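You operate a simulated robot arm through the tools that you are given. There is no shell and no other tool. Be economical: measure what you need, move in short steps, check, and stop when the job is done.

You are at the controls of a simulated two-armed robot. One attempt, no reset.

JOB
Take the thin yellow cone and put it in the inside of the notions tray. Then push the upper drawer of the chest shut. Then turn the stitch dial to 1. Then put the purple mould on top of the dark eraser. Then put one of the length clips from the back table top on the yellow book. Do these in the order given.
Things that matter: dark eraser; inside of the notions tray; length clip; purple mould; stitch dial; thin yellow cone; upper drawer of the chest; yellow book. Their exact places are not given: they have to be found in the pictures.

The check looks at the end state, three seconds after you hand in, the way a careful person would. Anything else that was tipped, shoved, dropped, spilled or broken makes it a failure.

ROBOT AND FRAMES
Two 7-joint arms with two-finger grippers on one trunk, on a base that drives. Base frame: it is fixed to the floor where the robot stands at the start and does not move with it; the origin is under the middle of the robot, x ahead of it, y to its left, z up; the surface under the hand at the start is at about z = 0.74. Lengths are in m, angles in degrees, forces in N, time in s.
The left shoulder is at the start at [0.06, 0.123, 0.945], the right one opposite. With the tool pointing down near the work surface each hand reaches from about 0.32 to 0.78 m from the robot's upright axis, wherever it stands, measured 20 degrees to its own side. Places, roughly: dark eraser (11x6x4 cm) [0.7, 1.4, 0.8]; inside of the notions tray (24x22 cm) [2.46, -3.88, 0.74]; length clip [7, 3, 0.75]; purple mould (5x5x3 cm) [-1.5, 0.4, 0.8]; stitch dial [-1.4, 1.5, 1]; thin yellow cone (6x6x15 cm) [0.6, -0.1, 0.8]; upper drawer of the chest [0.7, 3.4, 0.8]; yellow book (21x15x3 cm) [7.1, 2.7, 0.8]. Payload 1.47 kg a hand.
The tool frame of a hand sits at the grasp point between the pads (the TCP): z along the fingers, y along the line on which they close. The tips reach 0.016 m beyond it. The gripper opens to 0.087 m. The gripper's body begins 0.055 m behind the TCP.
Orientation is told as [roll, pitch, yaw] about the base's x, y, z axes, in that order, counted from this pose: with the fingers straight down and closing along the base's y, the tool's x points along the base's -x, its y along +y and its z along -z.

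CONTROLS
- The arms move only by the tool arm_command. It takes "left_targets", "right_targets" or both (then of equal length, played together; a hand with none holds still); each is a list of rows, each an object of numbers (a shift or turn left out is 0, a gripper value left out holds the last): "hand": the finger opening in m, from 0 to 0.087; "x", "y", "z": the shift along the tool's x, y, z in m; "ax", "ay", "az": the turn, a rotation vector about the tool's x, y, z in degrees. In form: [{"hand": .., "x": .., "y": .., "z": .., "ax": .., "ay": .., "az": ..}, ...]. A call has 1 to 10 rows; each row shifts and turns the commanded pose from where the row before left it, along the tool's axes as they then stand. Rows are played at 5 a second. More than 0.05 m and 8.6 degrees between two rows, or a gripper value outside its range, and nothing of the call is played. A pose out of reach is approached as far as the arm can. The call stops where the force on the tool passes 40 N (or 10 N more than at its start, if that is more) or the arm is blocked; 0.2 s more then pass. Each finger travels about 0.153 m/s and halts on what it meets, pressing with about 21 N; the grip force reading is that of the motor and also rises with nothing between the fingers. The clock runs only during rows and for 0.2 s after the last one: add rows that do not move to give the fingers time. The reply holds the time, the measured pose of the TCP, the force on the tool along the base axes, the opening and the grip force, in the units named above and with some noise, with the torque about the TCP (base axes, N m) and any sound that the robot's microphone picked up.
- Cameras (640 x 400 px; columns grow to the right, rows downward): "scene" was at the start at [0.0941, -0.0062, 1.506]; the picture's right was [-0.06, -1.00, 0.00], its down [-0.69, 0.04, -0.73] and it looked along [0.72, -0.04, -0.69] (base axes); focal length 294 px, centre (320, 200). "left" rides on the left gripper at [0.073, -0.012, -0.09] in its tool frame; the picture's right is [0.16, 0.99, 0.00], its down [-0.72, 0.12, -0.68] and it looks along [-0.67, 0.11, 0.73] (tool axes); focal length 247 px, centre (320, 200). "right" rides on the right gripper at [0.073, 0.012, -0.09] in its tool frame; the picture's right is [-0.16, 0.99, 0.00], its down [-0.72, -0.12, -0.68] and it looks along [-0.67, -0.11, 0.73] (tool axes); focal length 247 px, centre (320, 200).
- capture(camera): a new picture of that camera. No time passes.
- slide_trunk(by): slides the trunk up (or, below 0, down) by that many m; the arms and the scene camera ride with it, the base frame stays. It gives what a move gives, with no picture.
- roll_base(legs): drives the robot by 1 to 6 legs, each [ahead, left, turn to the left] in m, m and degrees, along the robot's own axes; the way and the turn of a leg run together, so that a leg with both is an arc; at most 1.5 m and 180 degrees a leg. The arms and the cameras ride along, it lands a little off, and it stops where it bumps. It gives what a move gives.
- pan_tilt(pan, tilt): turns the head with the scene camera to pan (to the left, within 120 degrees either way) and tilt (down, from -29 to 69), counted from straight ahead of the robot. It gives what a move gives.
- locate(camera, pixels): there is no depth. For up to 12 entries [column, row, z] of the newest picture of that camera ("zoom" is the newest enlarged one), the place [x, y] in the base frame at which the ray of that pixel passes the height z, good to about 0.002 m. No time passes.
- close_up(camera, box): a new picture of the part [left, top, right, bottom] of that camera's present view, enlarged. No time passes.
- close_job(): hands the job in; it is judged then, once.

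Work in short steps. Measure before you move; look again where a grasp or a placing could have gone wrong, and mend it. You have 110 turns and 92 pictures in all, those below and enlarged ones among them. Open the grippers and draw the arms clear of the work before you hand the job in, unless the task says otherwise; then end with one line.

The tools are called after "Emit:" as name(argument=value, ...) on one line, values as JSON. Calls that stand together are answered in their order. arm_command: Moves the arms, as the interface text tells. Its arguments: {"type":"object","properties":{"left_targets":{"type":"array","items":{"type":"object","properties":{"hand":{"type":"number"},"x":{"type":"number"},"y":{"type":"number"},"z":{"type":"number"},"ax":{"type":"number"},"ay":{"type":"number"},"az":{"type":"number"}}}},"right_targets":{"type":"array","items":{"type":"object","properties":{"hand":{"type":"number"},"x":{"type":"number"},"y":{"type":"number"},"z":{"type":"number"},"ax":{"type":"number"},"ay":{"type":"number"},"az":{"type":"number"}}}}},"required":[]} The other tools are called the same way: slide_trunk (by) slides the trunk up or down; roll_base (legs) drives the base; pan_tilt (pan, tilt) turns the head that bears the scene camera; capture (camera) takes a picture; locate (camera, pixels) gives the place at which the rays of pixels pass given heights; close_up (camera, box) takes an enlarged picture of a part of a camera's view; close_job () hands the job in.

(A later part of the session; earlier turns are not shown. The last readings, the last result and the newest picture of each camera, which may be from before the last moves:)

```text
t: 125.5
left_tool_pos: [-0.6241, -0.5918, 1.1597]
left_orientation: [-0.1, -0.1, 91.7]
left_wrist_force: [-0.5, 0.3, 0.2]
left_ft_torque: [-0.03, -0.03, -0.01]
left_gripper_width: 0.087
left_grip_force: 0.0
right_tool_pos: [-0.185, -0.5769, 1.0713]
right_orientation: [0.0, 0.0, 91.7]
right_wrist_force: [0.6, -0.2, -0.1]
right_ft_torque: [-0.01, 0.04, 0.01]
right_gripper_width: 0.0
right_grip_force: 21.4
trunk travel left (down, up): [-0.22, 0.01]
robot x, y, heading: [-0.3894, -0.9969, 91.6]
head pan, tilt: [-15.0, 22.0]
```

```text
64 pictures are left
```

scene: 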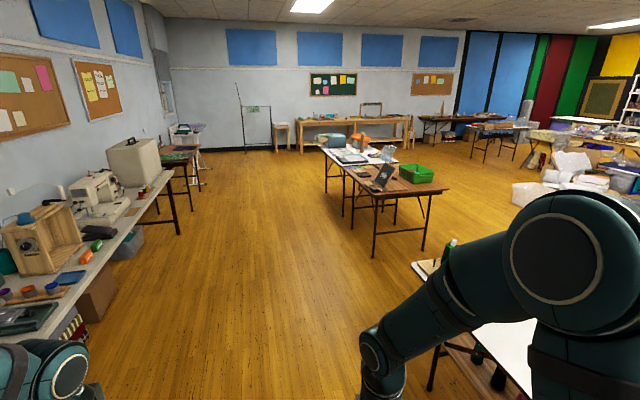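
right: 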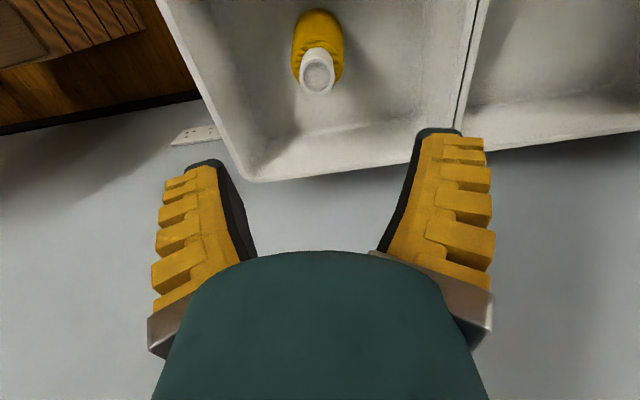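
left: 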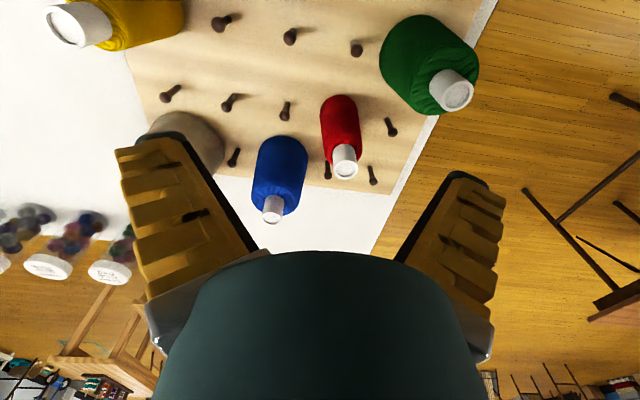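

The aisle ahead is clear. I enlarge the middle tables and the left table.

Emit:
close_up(camera="scene", box=[300, 120, 470, 230])

Emit:
locate(camera="scene", pixels=[[375, 198, 0.74], [448, 188, 0.74], [330, 150, 0.74], [385, 178, 0.8], [415, 172, 0.8], [335, 142, 0.8], [358, 140, 0.8], [373, 258, 0]])

Emit:
close_up(camera="scene", box=[0, 120, 210, 340])

```text
3.64 times, centred on (385, 175) of scene
```

zoom: 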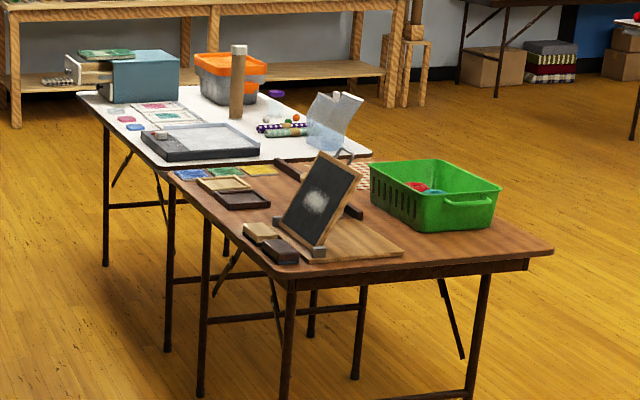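

```text
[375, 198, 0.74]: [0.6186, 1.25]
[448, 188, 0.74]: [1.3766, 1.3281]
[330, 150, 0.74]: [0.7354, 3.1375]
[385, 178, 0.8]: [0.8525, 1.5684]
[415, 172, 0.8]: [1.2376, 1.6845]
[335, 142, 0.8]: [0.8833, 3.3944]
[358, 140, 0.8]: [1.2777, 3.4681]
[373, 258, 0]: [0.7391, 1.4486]
```

```text
1.82 times, centred on (105, 230) of scene
```

zoom: 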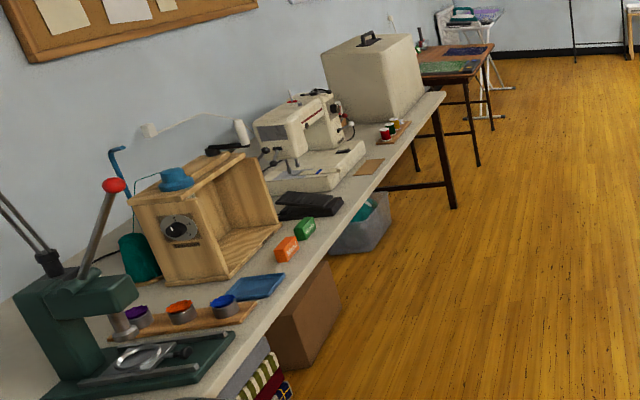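

The chest is the small teal box on the white table near (0.85, 3.4), with drawers open toward -x. I drive up the aisle and turn to face it.

Emit:
roll_base(legs=[[1.45, 0, 0], [1.45, 0, 0], [1.4, -0.1, 0], [0, 0, -91.5]])

Emit:
pan_tilt(pan=0, tilt=30)

Emit:
capture(camera="scene")

```text
t: 150.0
left_tool_pos: [-0.0869, 3.5308, 1.1608]
left_orientation: [0.0, 0.0, 2.0]
left_wrist_force: [-0.3, -1.1, -0.3]
left_ft_torque: [0.0, -0.01, -0.03]
left_gripper_width: 0.0871
left_grip_force: 0.1
right_tool_pos: [-0.0708, 3.092, 1.071]
right_orientation: [-0.1, 0.1, 2.0]
right_wrist_force: [-0.2, 0.0, 0.3]
right_ft_torque: [0.04, 0.0, -0.01]
right_gripper_width: 0.0
right_grip_force: 20.6
trunk travel left (down, up): [-0.22, 0.01]
robot x, y, heading: [-0.488, 3.2928, 2.1]
head pan, tilt: [-15.0, 22.0]
```

```text
t: 150.8
left_tool_pos: [-0.0872, 3.5312, 1.1596]
left_orientation: [0.1, 0.0, 2.0]
left_wrist_force: [0.1, -0.3, 0.4]
left_ft_torque: [-0.02, -0.01, 0.0]
left_gripper_width: 0.087
left_grip_force: 0.0
right_tool_pos: [-0.0697, 3.0913, 1.0703]
right_orientation: [0.0, 0.2, 2.0]
right_wrist_force: [-0.1, -0.3, -0.3]
right_ft_torque: [-0.01, -0.01, 0.01]
right_gripper_width: 0.0
right_grip_force: 20.8
trunk travel left (down, up): [-0.22, 0.01]
robot x, y, heading: [-0.4901, 3.2931, 2.0]
head pan, tilt: [0.0, 30.0]
```

```text
61 pictures are left
```

scene: 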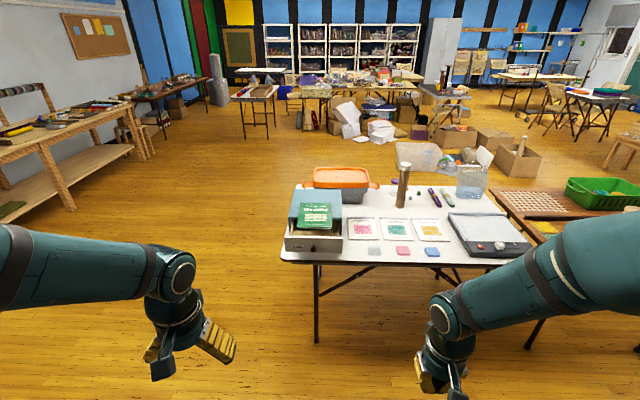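

Emit:
close_up(camera="scene", box=[270, 170, 370, 270])

Emit:
locate(camera="scene", pixels=[[285, 262, 0.74], [282, 262, 0.74], [300, 250, 0.76], [340, 250, 0.76], [313, 230, 0.85], [540, 262, 0.74], [315, 232, 0.85], [318, 342, 0]])

```text
4.00 times, centred on (320, 220) of scene
```

zoom: 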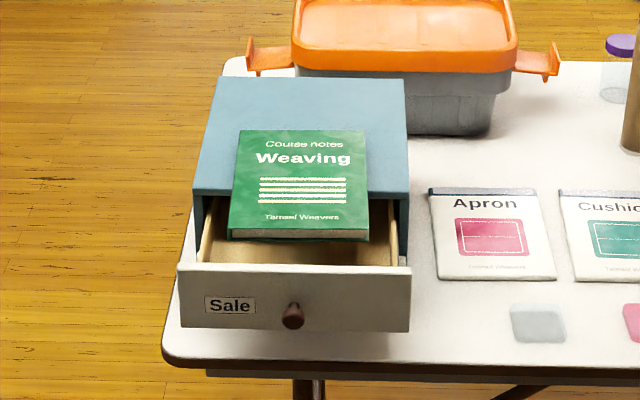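

```text
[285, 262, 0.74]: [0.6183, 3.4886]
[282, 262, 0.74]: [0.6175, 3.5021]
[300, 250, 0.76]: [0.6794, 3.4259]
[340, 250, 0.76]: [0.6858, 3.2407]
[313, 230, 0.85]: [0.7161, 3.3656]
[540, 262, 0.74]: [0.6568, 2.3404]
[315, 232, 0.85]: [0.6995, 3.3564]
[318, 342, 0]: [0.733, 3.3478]
```

The drawer labelled "Sale" is pulled out, with a book on the chest top overhanging it. I come closer (x≈0.05, y≈3.45) to measure it.

Emit:
roll_base(legs=[[0.54, 0.14, -2]])

Emit:
pan_tilt(pan=-8, tilt=45)

Emit:
capture(camera="scene")

Emit:
capture(camera="right")

```text
t: 154.0
left_tool_pos: [0.462, 3.6584, 1.1569]
left_orientation: [0.0, 0.0, -0.3]
left_wrist_force: [0.1, -0.2, -0.2]
left_ft_torque: [0.0, 0.02, 0.02]
left_gripper_width: 0.087
left_grip_force: 0.0
right_tool_pos: [0.4605, 3.2192, 1.0711]
right_orientation: [0.0, 0.0, -0.4]
right_wrist_force: [-0.1, -0.8, -1.1]
right_ft_torque: [0.02, -0.05, -0.01]
right_gripper_width: 0.0
right_grip_force: 21.1
trunk travel left (down, up): [-0.22, 0.01]
robot x, y, heading: [0.0529, 3.4381, -0.5]
head pan, tilt: [0.0, 30.0]
```

```text
t: 154.8
left_tool_pos: [0.4608, 3.6587, 1.159]
left_orientation: [0.0, 0.1, -0.2]
left_wrist_force: [0.5, 1.0, 0.2]
left_ft_torque: [0.01, 0.01, 0.03]
left_gripper_width: 0.0872
left_grip_force: 0.2
right_tool_pos: [0.4592, 3.2198, 1.071]
right_orientation: [-0.1, 0.0, -0.4]
right_wrist_force: [0.4, 0.9, -0.1]
right_ft_torque: [-0.01, 0.0, 0.03]
right_gripper_width: 0.0
right_grip_force: 20.7
trunk travel left (down, up): [-0.22, 0.01]
robot x, y, heading: [0.0445, 3.4408, -0.4]
head pan, tilt: [-8.0, 45.0]
```

```text
59 pictures are left
```

scene: 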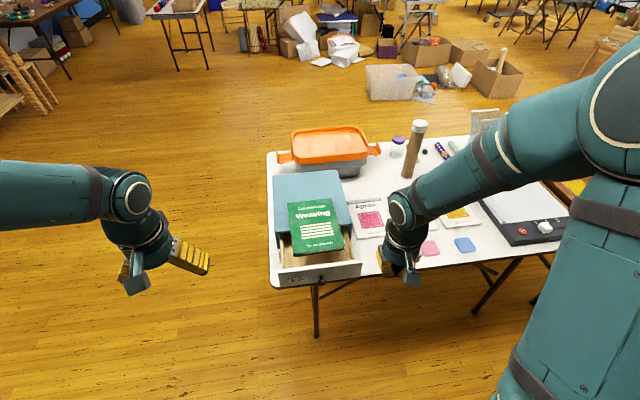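

```text
58 pictures are left
```

right: 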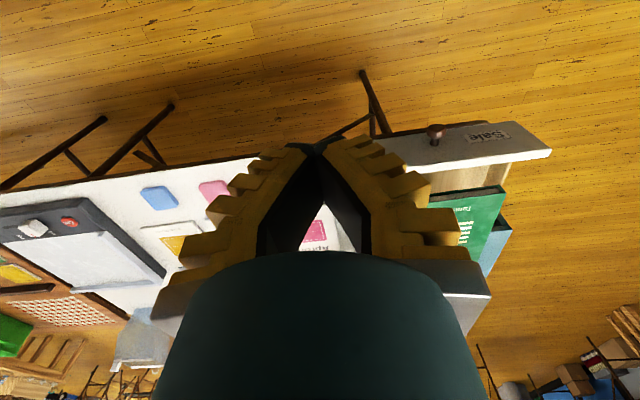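

Emit:
close_up(camera="scene", box=[262, 160, 382, 300])

Emit:
close_up(camera="right", box=[360, 100, 560, 260])

```text
2.86 times, centred on (322, 230) of scene
```

zoom: 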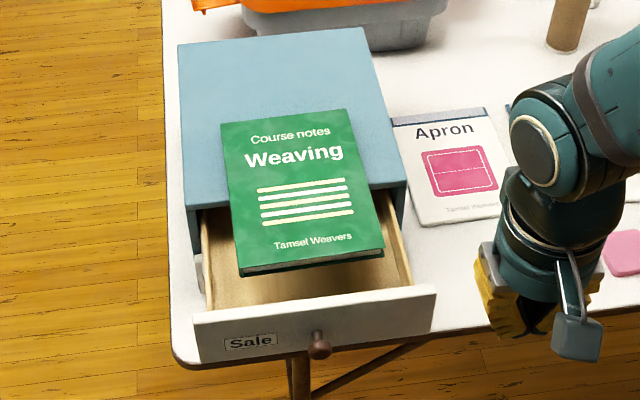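

```text
2.50 times, centred on (460, 180) of right
```

zoom: 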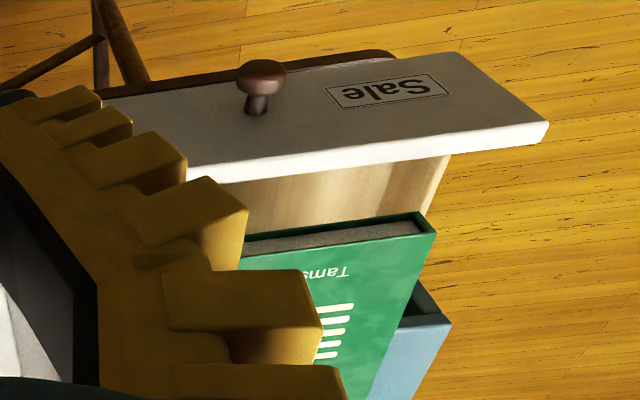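

Emit:
locate(camera="scene", pixels=[[321.7, 281.5, 0.78], [321.7, 281.5, 0.81], [321.7, 281.5, 0.84], [277.5, 271.5, 0.82], [277.5, 271.5, 0.84], [277.5, 271.5, 0.86], [362.6, 263, 0.84], [274, 233, 0.88], [349, 246, 0.89], [292, 256, 0.89]])

Emit:
locate(camera="right", pixels=[[436.8, 131.2, 0.78], [436.8, 131.2, 0.81], [436.8, 131.2, 0.84], [551, 149, 0.82], [551, 149, 0.84], [551, 149, 0.86]])

```text
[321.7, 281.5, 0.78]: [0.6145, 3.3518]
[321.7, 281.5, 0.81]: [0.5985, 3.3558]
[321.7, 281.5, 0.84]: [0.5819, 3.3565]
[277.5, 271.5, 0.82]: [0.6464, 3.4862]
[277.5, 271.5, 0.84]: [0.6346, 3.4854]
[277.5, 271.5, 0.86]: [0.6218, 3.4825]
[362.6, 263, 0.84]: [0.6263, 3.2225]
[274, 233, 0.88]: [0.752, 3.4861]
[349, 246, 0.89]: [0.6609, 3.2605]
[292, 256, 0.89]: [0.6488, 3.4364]
```

```text
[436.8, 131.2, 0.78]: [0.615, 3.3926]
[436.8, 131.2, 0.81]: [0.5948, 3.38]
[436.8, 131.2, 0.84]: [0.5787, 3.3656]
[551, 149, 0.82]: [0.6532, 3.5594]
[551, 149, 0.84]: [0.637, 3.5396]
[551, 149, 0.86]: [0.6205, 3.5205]
```

Matching both views, the knob is at about (0.57, 3.356, 0.855), the drawer front reaches z≈0.82–0.90, and the book overhangs to x≈0.62 at z≈0.92. So I must push horizontally under the book. I back off a bit and set the right hand with fingers forward.

Emit:
roll_base(legs=[[-0.15, 0, 0]])

Emit:
arm_command(right_targets=[{"x": -0.038, "y": 0.03}, {"x": -0.038, "y": 0.03}, {"x": -0.038, "y": 0.03}, {"x": -0.038, "y": 0.03}, {"ay": -8.5}, {"ay": -8.5}, {"ay": -8.5}, {"ay": -8.5}, {"ay": -8.5}, {}])

Emit:
arm_command(right_targets=[{"ay": -8.5}, {"ay": -8.5}, {"ay": -8.5}, {"ay": -8.5}, {"ay": -8.5}, {}])

Emit:
capture(camera="scene")

```text
t: 156.2
left_tool_pos: [0.3074, 3.6595, 1.1594]
left_orientation: [0.0, -0.1, -0.4]
left_wrist_force: [-0.9, 0.0, 0.3]
left_ft_torque: [-0.01, -0.03, 0.0]
left_gripper_width: 0.0871
left_grip_force: 0.0
right_tool_pos: [0.3073, 3.2199, 1.0718]
right_orientation: [-0.1, 0.0, -0.3]
right_wrist_force: [-1.6, -0.7, 0.5]
right_ft_torque: [0.02, 0.02, -0.01]
right_gripper_width: 0.0
right_grip_force: 20.8
trunk travel left (down, up): [-0.22, 0.01]
robot x, y, heading: [-0.1054, 3.4403, -0.4]
head pan, tilt: [-8.0, 45.0]
```

```text
t: 158.3
left_tool_pos: [0.3086, 3.6595, 1.1581]
left_orientation: [0.0, 0.0, -0.3]
left_wrist_force: [0.0, -0.2, 1.0]
left_ft_torque: [-0.04, 0.01, 0.0]
left_gripper_width: 0.0871
left_grip_force: 0.1
right_tool_pos: [0.4606, 3.3402, 1.0715]
right_orientation: [0.0, -42.5, -0.2]
right_wrist_force: [-0.4, -0.1, 0.0]
right_ft_torque: [0.01, -0.01, 0.01]
right_gripper_width: 0.0
right_grip_force: 20.9
trunk travel left (down, up): [-0.22, 0.01]
robot x, y, heading: [-0.1018, 3.4383, -0.2]
head pan, tilt: [-8.0, 45.0]
```

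```text
t: 159.8
left_tool_pos: [0.3089, 3.6585, 1.1594]
left_orientation: [0.0, -0.1, -0.3]
left_wrist_force: [-1.2, 0.6, -0.6]
left_ft_torque: [-0.01, -0.04, 0.02]
left_gripper_width: 0.087
left_grip_force: 0.1
right_tool_pos: [0.4614, 3.3399, 1.0718]
right_orientation: [0.0, -84.9, -0.3]
right_wrist_force: [0.1, 1.1, 1.1]
right_ft_torque: [-0.02, 0.0, -0.01]
right_gripper_width: 0.0001
right_grip_force: 20.6
trunk travel left (down, up): [-0.22, 0.01]
robot x, y, heading: [-0.0988, 3.4392, -0.6]
head pan, tilt: [-8.0, 45.0]
```

```text
55 pictures are left
```

scene: 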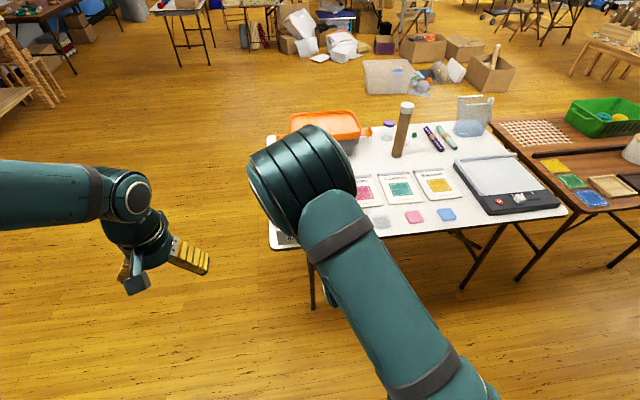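

The hand points forward. I lower it to knob height in front of the drawer and look with the right camera.

Emit:
arm_command(right_targets=[{"x": 0.044, "y": 0.007}, {"x": 0.044, "y": 0.007}, {"x": 0.044}, {"x": 0.044}, {"x": 0.042}, {}])

Emit:
capture(camera="right")

Emit:
capture(camera="scene")

```text
t: 161.2
left_tool_pos: [0.3087, 3.6603, 1.1577]
left_orientation: [0.0, 0.0, -0.3]
left_wrist_force: [-0.1, 0.1, -0.1]
left_ft_torque: [-0.01, 0.0, 0.03]
left_gripper_width: 0.0868
left_grip_force: 0.1
right_tool_pos: [0.4404, 3.3528, 0.8537]
right_orientation: [0.1, -84.9, -0.5]
right_wrist_force: [0.1, 0.1, -0.6]
right_ft_torque: [0.01, 0.02, -0.02]
right_gripper_width: 0.0
right_grip_force: 21.0
trunk travel left (down, up): [-0.22, 0.01]
robot x, y, heading: [-0.1026, 3.4378, -0.1]
head pan, tilt: [-8.0, 45.0]
```

```text
54 pictures are left
```

right: 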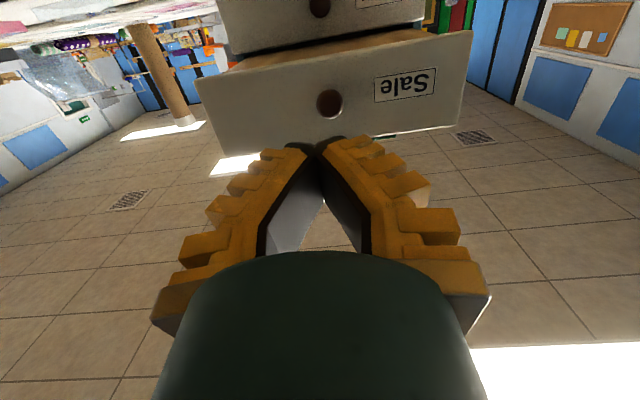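

```text
53 pictures are left
```

scene: 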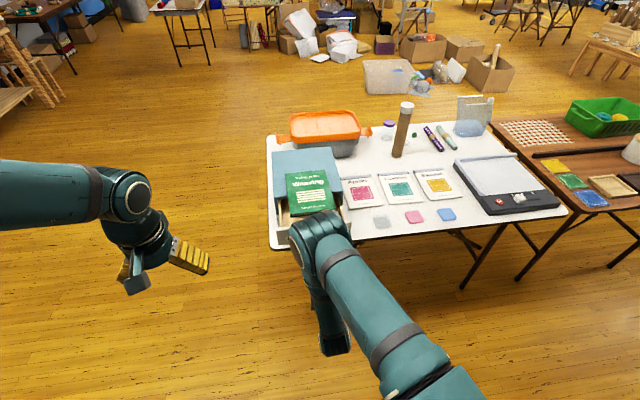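

Working it out, the knob is level at z≈0.856 and 7 mm to the left of my line. I level the fingers, shift 6 mm, and advance to near contact.

Emit:
arm_command(right_targets=[{"ay": -5, "y": 0.006}, {"x": -0.001, "z": 0.04}, {"z": 0.04}, {}])

Emit:
capture(camera="right")

```text
t: 162.2
left_tool_pos: [0.3089, 3.6596, 1.1583]
left_orientation: [0.0, -0.1, -0.3]
left_wrist_force: [0.4, 0.3, -0.1]
left_ft_torque: [-0.02, 0.0, -0.02]
left_gripper_width: 0.0873
left_grip_force: 0.1
right_tool_pos: [0.5203, 3.3589, 0.8542]
right_orientation: [-14.9, -89.9, 14.6]
right_wrist_force: [-0.2, 0.1, -0.6]
right_ft_torque: [-0.01, 0.02, 0.0]
right_gripper_width: 0.0
right_grip_force: 21.0
trunk travel left (down, up): [-0.22, 0.01]
robot x, y, heading: [-0.1013, 3.4429, -0.4]
head pan, tilt: [-8.0, 45.0]
```

```text
52 pictures are left
```

right: 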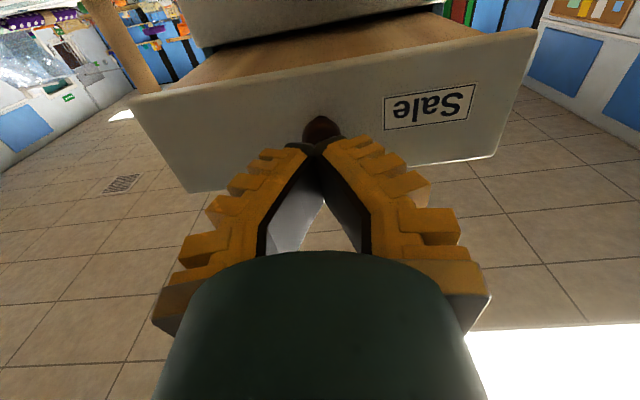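

The fingertip is lined up with the knob (322,128). I push ahead in 2 cm steps.

Emit:
arm_command(right_targets=[{"z": 0.02}, {"z": 0.02}, {"z": 0.02}, {"z": 0.02}, {}])

Emit:
capture(camera="scene")

Emit:
capture(camera="right")

```text
t: 163.3
left_tool_pos: [0.3091, 3.6599, 1.159]
left_orientation: [-0.1, 0.0, -0.3]
left_wrist_force: [-0.5, 0.2, 0.4]
left_ft_torque: [0.0, 0.0, -0.03]
left_gripper_width: 0.0866
left_grip_force: 0.0
right_tool_pos: [0.603, 3.3577, 0.8556]
right_orientation: [29.3, -90.0, -29.6]
right_wrist_force: [-0.7, 0.0, -0.4]
right_ft_torque: [0.0, 0.01, 0.01]
right_gripper_width: 0.0
right_grip_force: 27.8
trunk travel left (down, up): [-0.22, 0.01]
robot x, y, heading: [-0.1027, 3.4422, -0.2]
head pan, tilt: [-8.0, 45.0]
```

```text
51 pictures are left
```

scene: 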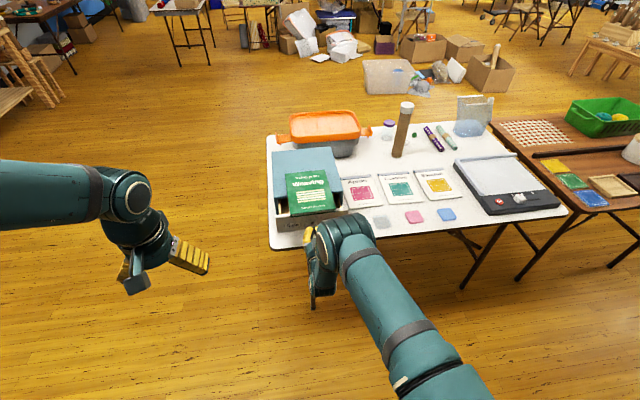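

```text
50 pictures are left
```

right: 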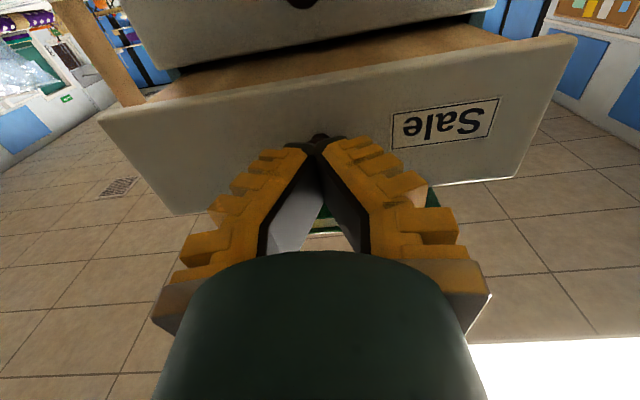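

The drawer is moving in. I continue until it stops.

Emit:
arm_command(right_targets=[{"z": 0.02}, {"z": 0.02}, {"z": 0.015}, {"z": 0.01}, {"z": 0.01}, {}])

Emit:
capture(camera="scene")

Emit:
capture(camera="right")

```text
t: 164.8
left_tool_pos: [0.3089, 3.6589, 1.1601]
left_orientation: [0.0, 0.0, -0.3]
left_wrist_force: [1.0, 0.7, -0.1]
left_ft_torque: [0.01, -0.02, 0.02]
left_gripper_width: 0.0868
left_grip_force: 0.1
right_tool_pos: [0.6768, 3.3588, 0.8564]
right_orientation: [-8.7, -89.9, 8.5]
right_wrist_force: [-1.4, 1.0, -0.7]
right_ft_torque: [-0.07, 0.01, 0.02]
right_gripper_width: 0.0
right_grip_force: 28.1
trunk travel left (down, up): [-0.22, 0.01]
robot x, y, heading: [-0.0997, 3.4368, -0.4]
head pan, tilt: [-8.0, 45.0]
```

```text
49 pictures are left
```

scene: 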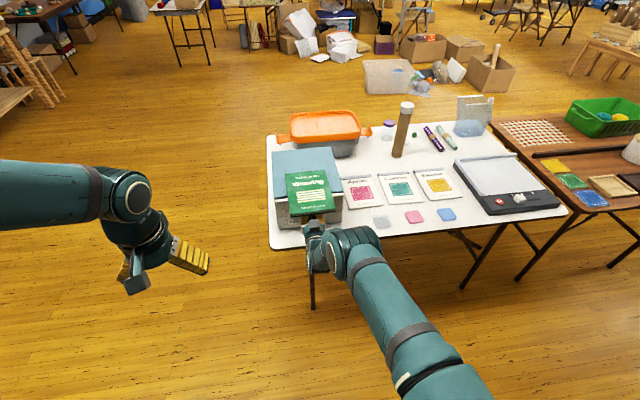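

```text
48 pictures are left
```

right: 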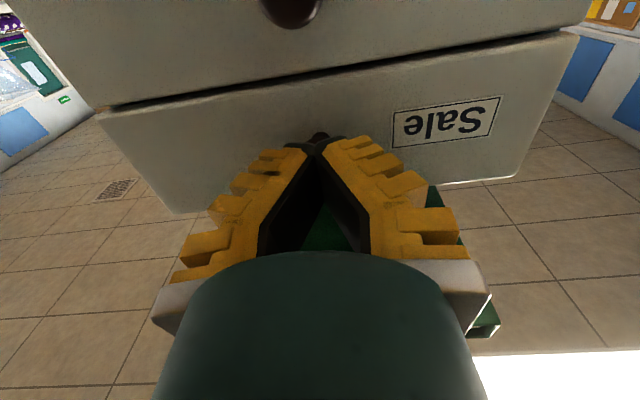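

It is nearly flush but no end force yet. I push a bit more in small steps.

Emit:
arm_command(right_targets=[{"z": 0.005}, {}, {"z": 0.005}, {}, {"z": 0.005}, {}, {"z": 0.004}, {}])

Emit:
capture(camera="right")

```text
t: 165.7
left_tool_pos: [0.3062, 3.6594, 1.1603]
left_orientation: [0.0, -0.2, -0.3]
left_wrist_force: [-0.3, -0.2, -0.1]
left_ft_torque: [0.01, 0.01, -0.01]
left_gripper_width: 0.087
left_grip_force: 0.2
right_tool_pos: [0.6812, 3.3589, 0.8548]
right_orientation: [13.2, -89.9, -13.3]
right_wrist_force: [-23.9, -0.2, 9.2]
right_ft_torque: [0.01, -0.28, -0.04]
right_gripper_width: 0.0061
right_grip_force: 28.6
trunk travel left (down, up): [-0.22, 0.01]
robot x, y, heading: [-0.1057, 3.4383, -0.3]
head pan, tilt: [-8.0, 45.0]
stopped in row 4 (right hand): the force on the tool passed its limit at 43 N (the readings are from after the stop); the commanded pose is now the measured one
```

```text
47 pictures are left
```

right: 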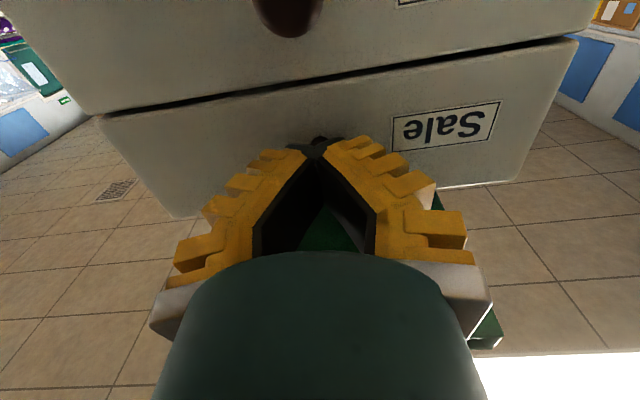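

The drawer hit its stop (43 N). I open the fingers off the knob, draw back horizontally and check.

Emit:
arm_command(right_targets=[{"z": -0.003, "hand": 0.05}, {"hand": 0.05}, {"z": -0.04}, {"z": -0.04}, {"z": -0.04}, {"z": -0.04}, {"z": -0.04}, {}])

Emit:
capture(camera="right")

Emit:
close_up(camera="scene", box=[252, 120, 412, 260])

```text
t: 167.5
left_tool_pos: [0.3086, 3.6596, 1.1584]
left_orientation: [0.0, 0.1, -0.3]
left_wrist_force: [-0.5, -0.1, -0.5]
left_ft_torque: [-0.04, 0.05, -0.01]
left_gripper_width: 0.087
left_grip_force: 0.2
right_tool_pos: [0.4811, 3.359, 0.8523]
right_orientation: [6.0, -89.6, -6.2]
right_wrist_force: [-0.2, -1.3, -0.3]
right_ft_torque: [-0.02, -0.02, -0.02]
right_gripper_width: 0.0554
right_grip_force: 3.5
trunk travel left (down, up): [-0.22, 0.01]
robot x, y, heading: [-0.1029, 3.4443, -0.5]
head pan, tilt: [-8.0, 45.0]
```

```text
46 pictures are left
```

right: 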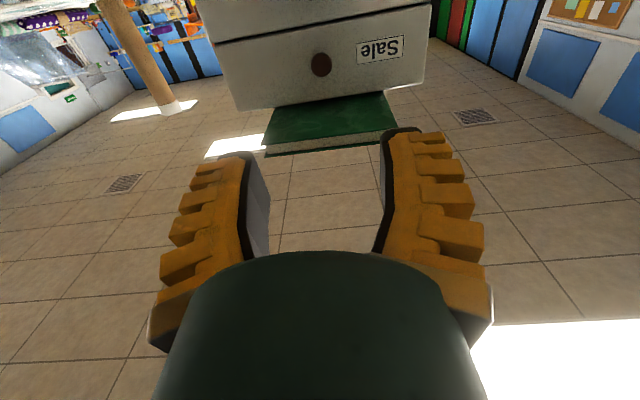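

```text
2.86 times, centred on (332, 190) of scene
```

zoom: 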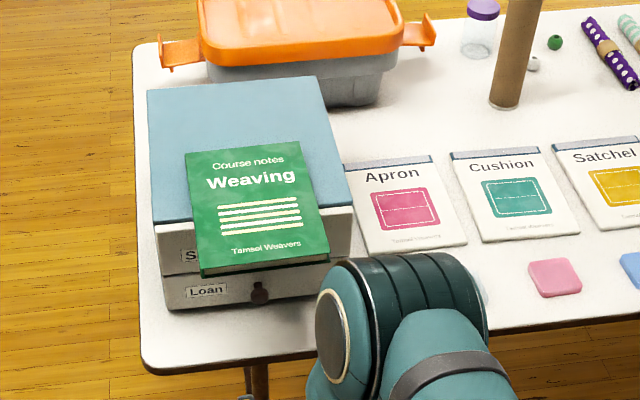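

The drawer is shut and the book undisturbed. I raise the hand, turn the fingers down again, and then drive to face the sewing machine.

Emit:
arm_command(right_targets=[{"x": -0.044}, {"x": -0.044}, {"x": -0.044}, {"x": -0.044}, {"x": -0.044}, {"ay": 8.5}, {"ay": 8.5}, {"ay": 8.5}, {"ay": 8.5}, {"ay": 8.5}])

Emit:
arm_command(right_targets=[{"ay": 8.5}, {"ay": 8.5}, {"ay": 8.5}, {"ay": 8.5}, {"ay": 8.5}, {"ay": 4.6, "x": 0.03, "y": -0.03}, {"x": 0.03, "y": -0.03}, {"x": 0.03, "y": -0.03}, {}])

Emit:
roll_base(legs=[[-0.3, 0, 0], [0, 0, -90], [1.45, 0, 0], [0.45, 0, 0], [0, 0, -90]])

Emit:
pan_tilt(pan=0, tilt=30)

Emit:
capture(camera="scene")

```text
t: 169.7
left_tool_pos: [0.3078, 3.6604, 1.1583]
left_orientation: [0.1, 0.0, -0.2]
left_wrist_force: [0.9, -0.4, -1.2]
left_ft_torque: [-0.03, -0.01, 0.02]
left_gripper_width: 0.0868
left_grip_force: 0.1
right_tool_pos: [0.4811, 3.3611, 1.0753]
right_orientation: [-0.1, -47.1, -0.3]
right_wrist_force: [-0.2, 0.2, 0.4]
right_ft_torque: [0.0, 0.0, 0.01]
right_gripper_width: 0.0553
right_grip_force: 4.0
trunk travel left (down, up): [-0.22, 0.01]
robot x, y, heading: [-0.1048, 3.4402, -0.0]
head pan, tilt: [-8.0, 45.0]
```

```text
t: 171.7
left_tool_pos: [0.3084, 3.6611, 1.1587]
left_orientation: [-0.1, 0.1, -0.4]
left_wrist_force: [0.6, 0.3, 0.2]
left_ft_torque: [0.0, 0.0, -0.01]
left_gripper_width: 0.0871
left_grip_force: 0.1
right_tool_pos: [0.3907, 3.2725, 1.0727]
right_orientation: [0.0, 0.1, -0.2]
right_wrist_force: [-0.1, 0.4, -0.3]
right_ft_torque: [-0.03, -0.01, 0.02]
right_gripper_width: 0.0553
right_grip_force: 4.0
trunk travel left (down, up): [-0.22, 0.01]
robot x, y, heading: [-0.1025, 3.4389, -0.3]
head pan, tilt: [-8.0, 45.0]
```

```text
t: 190.4
left_tool_pos: [-0.8523, 1.3502, 1.1588]
left_orientation: [-0.1, 0.0, 175.5]
left_wrist_force: [0.7, 0.4, 0.2]
left_ft_torque: [-0.01, -0.02, 0.0]
left_gripper_width: 0.0872
left_grip_force: 0.0
right_tool_pos: [-0.9067, 1.7436, 1.0728]
right_orientation: [0.0, -0.1, 175.5]
right_wrist_force: [0.3, 0.2, 0.4]
right_ft_torque: [-0.02, 0.03, -0.02]
right_gripper_width: 0.0553
right_grip_force: 3.7
trunk travel left (down, up): [-0.22, 0.01]
robot x, y, heading: [-0.4275, 1.538, 175.4]
head pan, tilt: [-8.0, 45.0]
```

```text
t: 191.2
left_tool_pos: [-0.853, 1.3501, 1.1581]
left_orientation: [0.0, 0.0, 175.5]
left_wrist_force: [0.7, -0.3, 0.6]
left_ft_torque: [0.0, -0.02, 0.01]
left_gripper_width: 0.087
left_grip_force: 0.1
right_tool_pos: [-0.9063, 1.7437, 1.0722]
right_orientation: [0.0, -0.1, 175.5]
right_wrist_force: [0.0, 0.6, 0.2]
right_ft_torque: [0.0, 0.03, 0.03]
right_gripper_width: 0.0555
right_grip_force: 3.9
trunk travel left (down, up): [-0.22, 0.01]
robot x, y, heading: [-0.4268, 1.5428, 175.4]
head pan, tilt: [0.0, 30.0]
```

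```text
44 pictures are left
```

scene: 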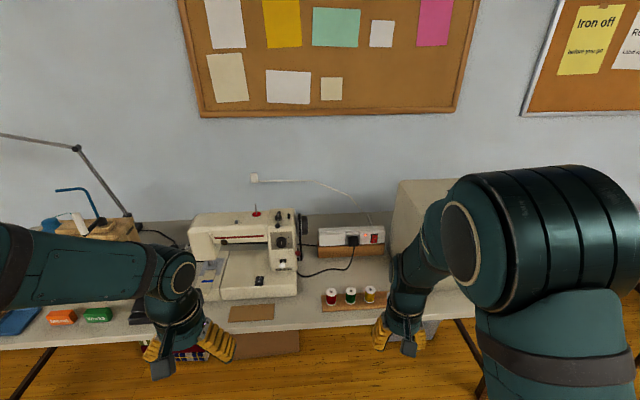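

Emit:
close_up(camera="scene", box=[250, 200, 330, 280])

Emit:
locate(camera="scene", pixels=[[281, 242, 0.95], [281, 242, 1.0], [284, 264, 0.85], [250, 300, 0.74], [268, 330, 0.74]])

```text
5.00 times, centred on (290, 240) of scene
```

zoom: 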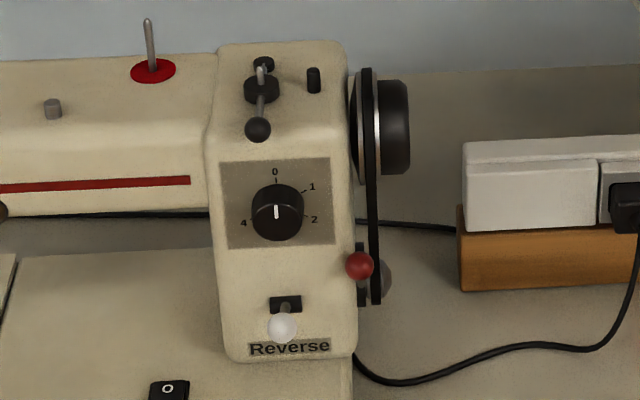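

```text
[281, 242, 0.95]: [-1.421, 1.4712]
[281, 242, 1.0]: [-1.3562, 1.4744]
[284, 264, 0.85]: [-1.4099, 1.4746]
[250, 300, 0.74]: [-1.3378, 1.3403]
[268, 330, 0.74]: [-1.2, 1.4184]
```

The stitch dial is the black knob on the machine's right-hand column, pointer near 0, around (-1.4, 1.475). I move closer, facing it with the right arm.

Emit:
roll_base(legs=[[0, 0, 4.6], [0.23, 0.14, 0]])

Emit:
pan_tilt(pan=-8, tilt=38)

Emit:
close_up(camera="scene", box=[220, 100, 420, 300])

Emit:
capture(camera="right")

```text
t: 193.6
left_tool_pos: [-1.0713, 1.18, 1.1579]
left_orientation: [0.0, 0.1, 179.8]
left_wrist_force: [-0.2, 0.4, 1.0]
left_ft_torque: [0.03, -0.01, -0.01]
left_gripper_width: 0.0871
left_grip_force: 0.0
right_tool_pos: [-1.1556, 1.5686, 1.0732]
right_orientation: [0.0, 0.0, 179.9]
right_wrist_force: [0.4, 0.5, -0.1]
right_ft_torque: [0.01, 0.02, 0.0]
right_gripper_width: 0.0552
right_grip_force: 3.5
trunk travel left (down, up): [-0.22, 0.01]
robot x, y, heading: [-0.6599, 1.3995, 179.9]
head pan, tilt: [0.0, 30.0]
```

```text
t: 194.3
left_tool_pos: [-1.0722, 1.1812, 1.1593]
left_orientation: [-0.1, 0.0, 180.0]
left_wrist_force: [0.2, 0.3, -0.8]
left_ft_torque: [0.02, 0.0, -0.01]
left_gripper_width: 0.0869
left_grip_force: 0.1
right_tool_pos: [-1.1548, 1.5687, 1.0718]
right_orientation: [0.0, 0.0, 179.8]
right_wrist_force: [0.7, 1.2, -0.4]
right_ft_torque: [-0.03, 0.01, 0.05]
right_gripper_width: 0.0553
right_grip_force: 3.2
trunk travel left (down, up): [-0.22, 0.01]
robot x, y, heading: [-0.6594, 1.4016, 179.9]
head pan, tilt: [-8.0, 38.0]
```

```text
2.00 times, centred on (320, 200) of scene
```

zoom: 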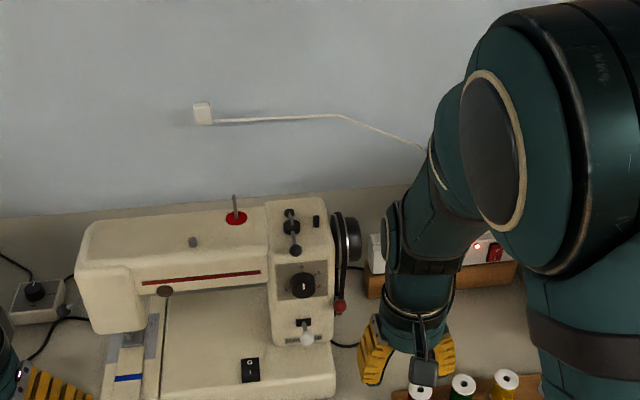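

```text
41 pictures are left
```

right: 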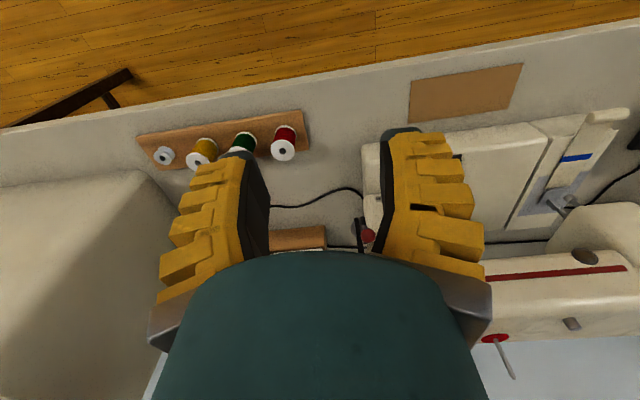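

I triangulate the dial: its centre is at about (311,242) of the scene picture now.

Emit:
locate(camera="scene", pixels=[[311, 242.5, 0.9], [311, 242.5, 0.95], [311, 242.5, 1.0]])

Emit:
close_up(camera="scene", box=[281, 195, 351, 280])

```text
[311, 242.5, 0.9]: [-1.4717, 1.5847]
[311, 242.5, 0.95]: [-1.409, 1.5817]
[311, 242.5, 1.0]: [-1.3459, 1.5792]
```

```text
4.71 times, centred on (316, 238) of scene
```

zoom: 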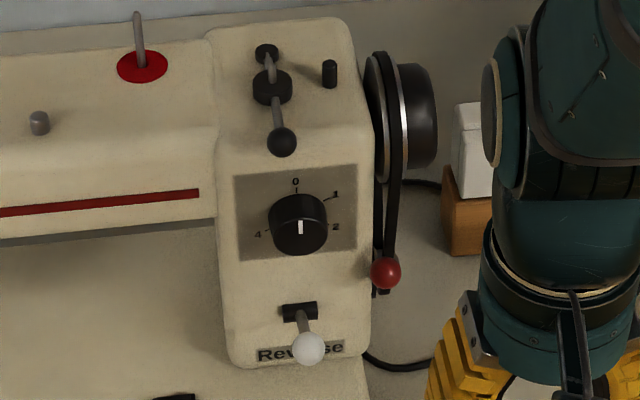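

The scene reference was an older picture; I locate in the zoom instead.

Emit:
locate(camera="zoom", pixels=[[300, 220, 0.9], [300, 220, 0.93], [300, 220, 0.96], [282, 142, 0.98], [386, 272, 0.92], [308, 347, 0.85], [295, 182, 0.95], [330, 225, 0.93]])

```text
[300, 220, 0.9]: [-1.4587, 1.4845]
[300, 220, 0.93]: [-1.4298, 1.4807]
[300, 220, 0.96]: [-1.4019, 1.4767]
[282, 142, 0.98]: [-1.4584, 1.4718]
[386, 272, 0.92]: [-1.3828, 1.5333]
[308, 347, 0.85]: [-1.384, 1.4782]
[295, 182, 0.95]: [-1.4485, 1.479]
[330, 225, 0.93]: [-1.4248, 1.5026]
```

The dial is at about x≈-1.39, y≈1.478, z≈0.96–0.98. I shift the right hand in line, open it, and turn the fingers forward.

Emit:
arm_command(right_targets=[{"y": 0.045, "hand": 0.08}, {"y": 0.045, "hand": 0.08}, {"ay": -8.5}, {"ay": -8.5}, {"ay": -8.5}, {"ay": -8.5}, {"ay": -8.5}, {"ay": -8.5}, {"ay": -8.5}, {"ay": -8.5}])

Emit:
arm_command(right_targets=[{"ay": -8.5}, {"ay": -8.5}, {"ay": -5}, {"x": 0.04}, {"x": 0.04}, {}])

Emit:
capture(camera="right")

Emit:
capture(camera="scene")

```text
t: 196.5
left_tool_pos: [-1.0714, 1.1816, 1.1585]
left_orientation: [0.0, 0.0, 179.9]
left_wrist_force: [0.1, -0.1, 1.1]
left_ft_torque: [-0.02, 0.01, 0.01]
left_gripper_width: 0.0869
left_grip_force: 0.0
right_tool_pos: [-1.155, 1.4788, 1.0718]
right_orientation: [0.1, -68.1, 179.7]
right_wrist_force: [-0.3, -0.3, -1.0]
right_ft_torque: [-0.01, 0.0, -0.02]
right_gripper_width: 0.0816
right_grip_force: 0.7
trunk travel left (down, up): [-0.22, 0.01]
robot x, y, heading: [-0.6628, 1.4023, 180.0]
head pan, tilt: [-8.0, 38.0]
```

```text
t: 197.9
left_tool_pos: [-1.0706, 1.1812, 1.158]
left_orientation: [0.0, 0.0, 180.0]
left_wrist_force: [-0.5, -0.1, -0.2]
left_ft_torque: [0.04, 0.01, -0.01]
left_gripper_width: 0.0868
left_grip_force: 0.1
right_tool_pos: [-1.1547, 1.4774, 0.9906]
right_orientation: [161.5, -90.0, 18.4]
right_wrist_force: [0.2, 1.0, 0.4]
right_ft_torque: [-0.01, 0.04, 0.02]
right_gripper_width: 0.0816
right_grip_force: 1.0
trunk travel left (down, up): [-0.22, 0.01]
robot x, y, heading: [-0.6576, 1.4051, 179.6]
head pan, tilt: [-8.0, 38.0]
```

```text
39 pictures are left
```

right: 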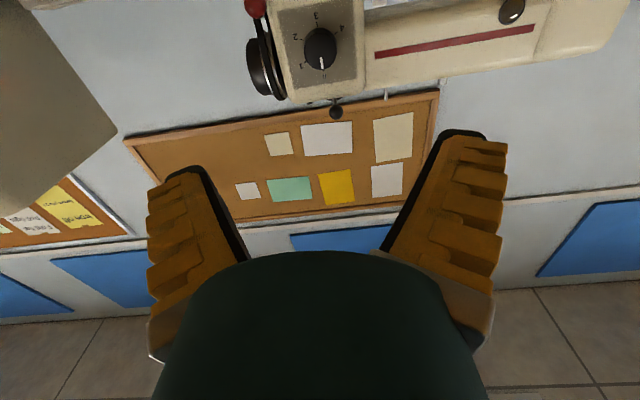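

```text
38 pictures are left
```

scene: 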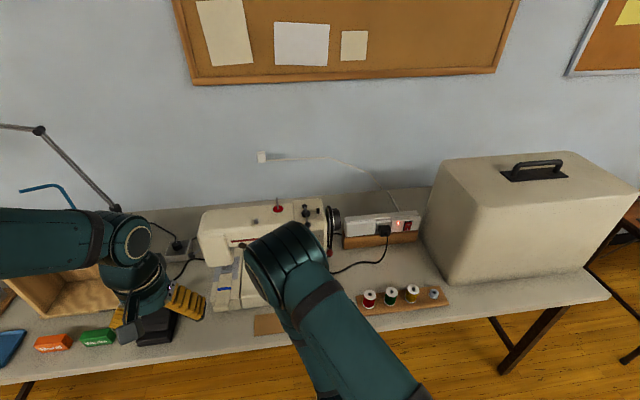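

I enlarge the dial in the right camera view.

Emit:
close_up(camera="right", box=[270, 0, 370, 100])

```text
4.00 times, centred on (320, 50) of right
```

zoom: 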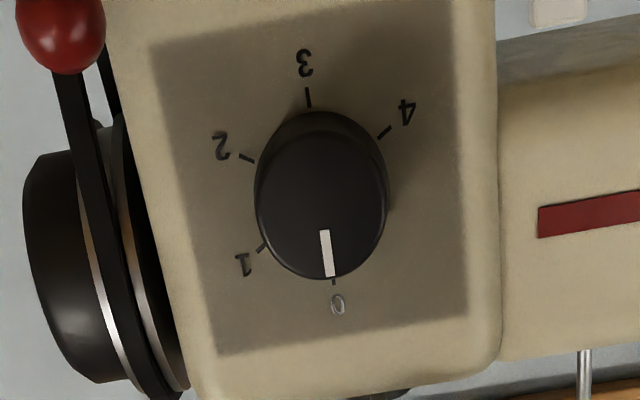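

Pointer is at 0, the ticks are 60° apart, and 1 lies clockwise as seen from the front. The dial centre works out at y≈1.476, z≈0.982, front face x≈-1.38. I align, turn the hand -30° first, and approach part way.

Emit:
arm_command(right_targets=[{"x": 0.0086, "y": 0.0015, "hand": 0.06}, {"z": 0.04}, {"z": 0.04}, {"z": 0.04}, {"az": -7.5}, {"az": -7.5}, {"az": -7.5}, {"az": -7.5}, {}])

Emit:
capture(camera="right")

Emit:
close_up(camera="scene", box=[220, 170, 360, 310])

```text
t: 199.9
left_tool_pos: [-1.0711, 1.1823, 1.1594]
left_orientation: [-0.1, 0.0, 179.9]
left_wrist_force: [-0.3, 0.2, -0.3]
left_ft_torque: [-0.01, -0.01, 0.01]
left_gripper_width: 0.0871
left_grip_force: 0.0
right_tool_pos: [-1.2759, 1.4773, 0.9836]
right_orientation: [-90.1, -59.8, -90.1]
right_wrist_force: [-0.4, 0.7, -0.1]
right_ft_torque: [0.0, 0.02, 0.01]
right_gripper_width: 0.0649
right_grip_force: 3.2
trunk travel left (down, up): [-0.22, 0.01]
robot x, y, heading: [-0.6611, 1.4031, 179.9]
head pan, tilt: [-8.0, 38.0]
```

```text
36 pictures are left
```

right: 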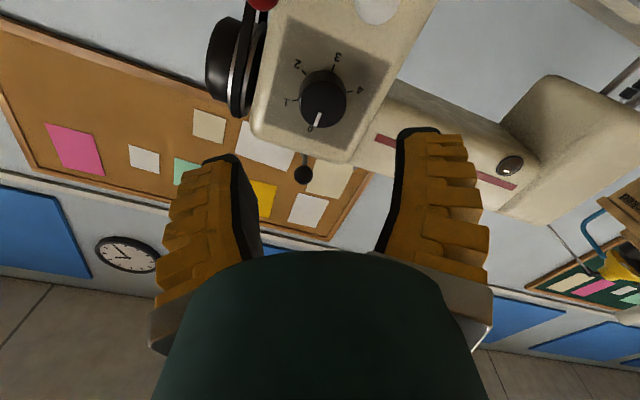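

```text
2.86 times, centred on (290, 240) of scene
```

zoom: 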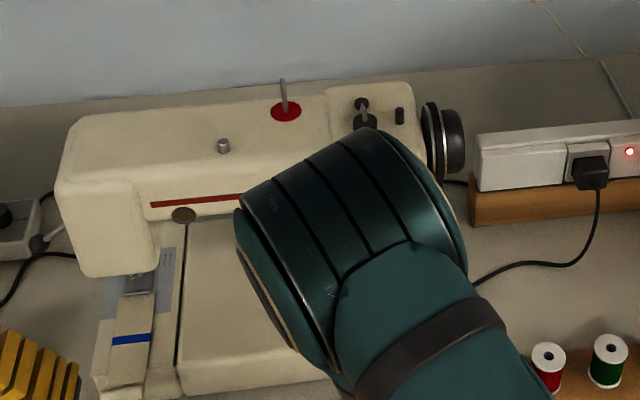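

The dial is aligned within 3 mm. I advance 0.10 so that the tips straddle the knob, slowly at the end.

Emit:
arm_command(right_targets=[{"y": 0.002, "z": 0.035}, {"z": 0.035}, {"z": 0.015}, {"z": 0.01}, {}, {"z": 0.004}, {}])

Emit:
capture(camera="right")

```text
t: 201.5
left_tool_pos: [-1.0713, 1.1809, 1.1591]
left_orientation: [0.1, 0.0, 179.9]
left_wrist_force: [0.3, 0.6, -0.5]
left_ft_torque: [-0.01, 0.01, -0.02]
left_gripper_width: 0.0869
left_grip_force: 0.1
right_tool_pos: [-1.3748, 1.476, 0.9831]
right_orientation: [-90.1, -60.1, -90.1]
right_wrist_force: [0.3, 0.4, 0.9]
right_ft_torque: [0.0, 0.03, -0.03]
right_gripper_width: 0.0645
right_grip_force: 3.7
trunk travel left (down, up): [-0.22, 0.01]
robot x, y, heading: [-0.663, 1.4027, 180.1]
head pan, tilt: [-8.0, 38.0]
```

```text
34 pictures are left
```

right: 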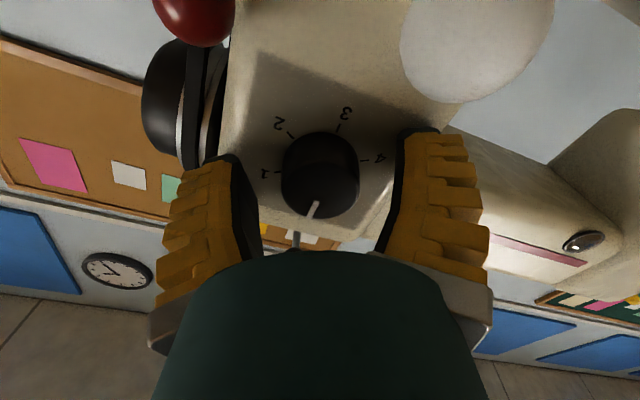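

The white reverse-lever ball is close to the hand's camera, which would swing past it. I back off, turn the hand to +30° so the camera moves away from the ball, and approach again.

Emit:
arm_command(right_targets=[{"z": -0.035}, {"z": -0.035}, {"az": 8.5}, {"az": 8.5}, {"az": 8.5}, {"az": 8.5}, {"az": 8.5}, {"az": 8.5}, {"az": 8.5}, {"az": 0.5}])

Emit:
capture(camera="right")

```text
t: 203.7
left_tool_pos: [-1.0721, 1.1812, 1.1572]
left_orientation: [0.0, 0.0, 179.9]
left_wrist_force: [-0.4, -0.5, -0.3]
left_ft_torque: [0.01, 0.04, 0.03]
left_gripper_width: 0.0871
left_grip_force: 0.0
right_tool_pos: [-1.3034, 1.4773, 0.9836]
right_orientation: [90.1, -60.0, 89.8]
right_wrist_force: [-0.2, 0.4, -0.4]
right_ft_torque: [0.0, 0.03, -0.01]
right_gripper_width: 0.0647
right_grip_force: 3.4
trunk travel left (down, up): [-0.22, 0.01]
robot x, y, heading: [-0.6557, 1.4014, 180.1]
head pan, tilt: [-8.0, 38.0]
```

```text
33 pictures are left
```

right: 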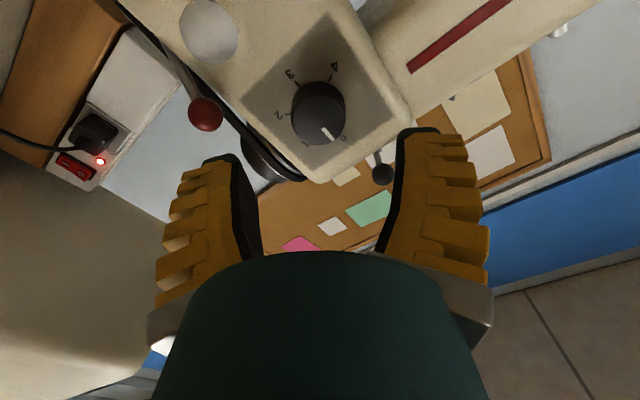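

The red ball stays about 3 cm outside the finger's path and the dial is centred. I advance 0.072 and close on the knob.

Emit:
arm_command(right_targets=[{"z": 0.035}, {"z": 0.025}, {"z": 0.012}, {}, {"hand": 0.03}, {"hand": 0.02}, {"hand": 0.02}])

Emit:
capture(camera="right")

```text
t: 205.3
left_tool_pos: [-1.0663, 1.1806, 1.1604]
left_orientation: [0.1, -0.2, 179.9]
left_wrist_force: [0.9, 0.3, 0.2]
left_ft_torque: [-0.02, -0.01, -0.01]
left_gripper_width: 0.087
left_grip_force: 0.1
right_tool_pos: [-1.373, 1.4767, 0.9819]
right_orientation: [89.7, -60.0, 90.1]
right_wrist_force: [36.4, 0.7, -4.3]
right_ft_torque: [0.07, -0.07, 0.08]
right_gripper_width: 0.0242
right_grip_force: 30.1
trunk travel left (down, up): [-0.22, 0.01]
robot x, y, heading: [-0.6603, 1.4031, 180.1]
head pan, tilt: [-8.0, 38.0]
```

```text
32 pictures are left
```

right: 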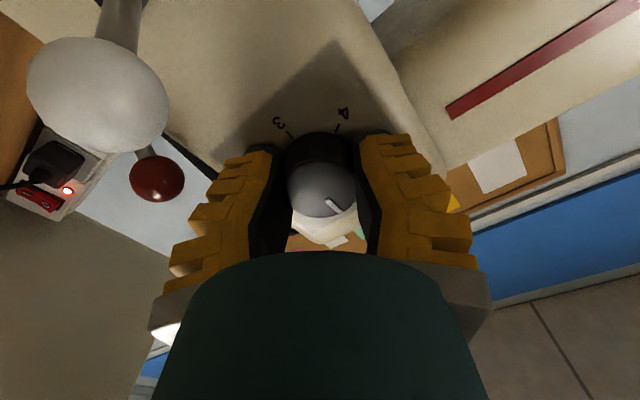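

The hand presses on the dial with 36 N. I ease back a few millimetres without releasing.

Emit:
arm_command(right_targets=[{"z": -0.003}, {}, {}])

```text
t: 206.1
left_tool_pos: [-1.0698, 1.1809, 1.1589]
left_orientation: [0.0, -0.2, 179.9]
left_wrist_force: [0.1, -0.3, -0.3]
left_ft_torque: [-0.02, -0.01, -0.01]
left_gripper_width: 0.0872
left_grip_force: 0.0
right_tool_pos: [-1.3723, 1.4758, 0.9815]
right_orientation: [89.8, -60.1, 90.1]
right_wrist_force: [22.0, -1.1, -14.0]
right_ft_torque: [0.02, -0.15, 0.09]
right_gripper_width: 0.0238
right_grip_force: 29.7
trunk travel left (down, up): [-0.22, 0.01]
robot x, y, heading: [-0.6617, 1.3989, 179.7]
head pan, tilt: [-8.0, 38.0]
```

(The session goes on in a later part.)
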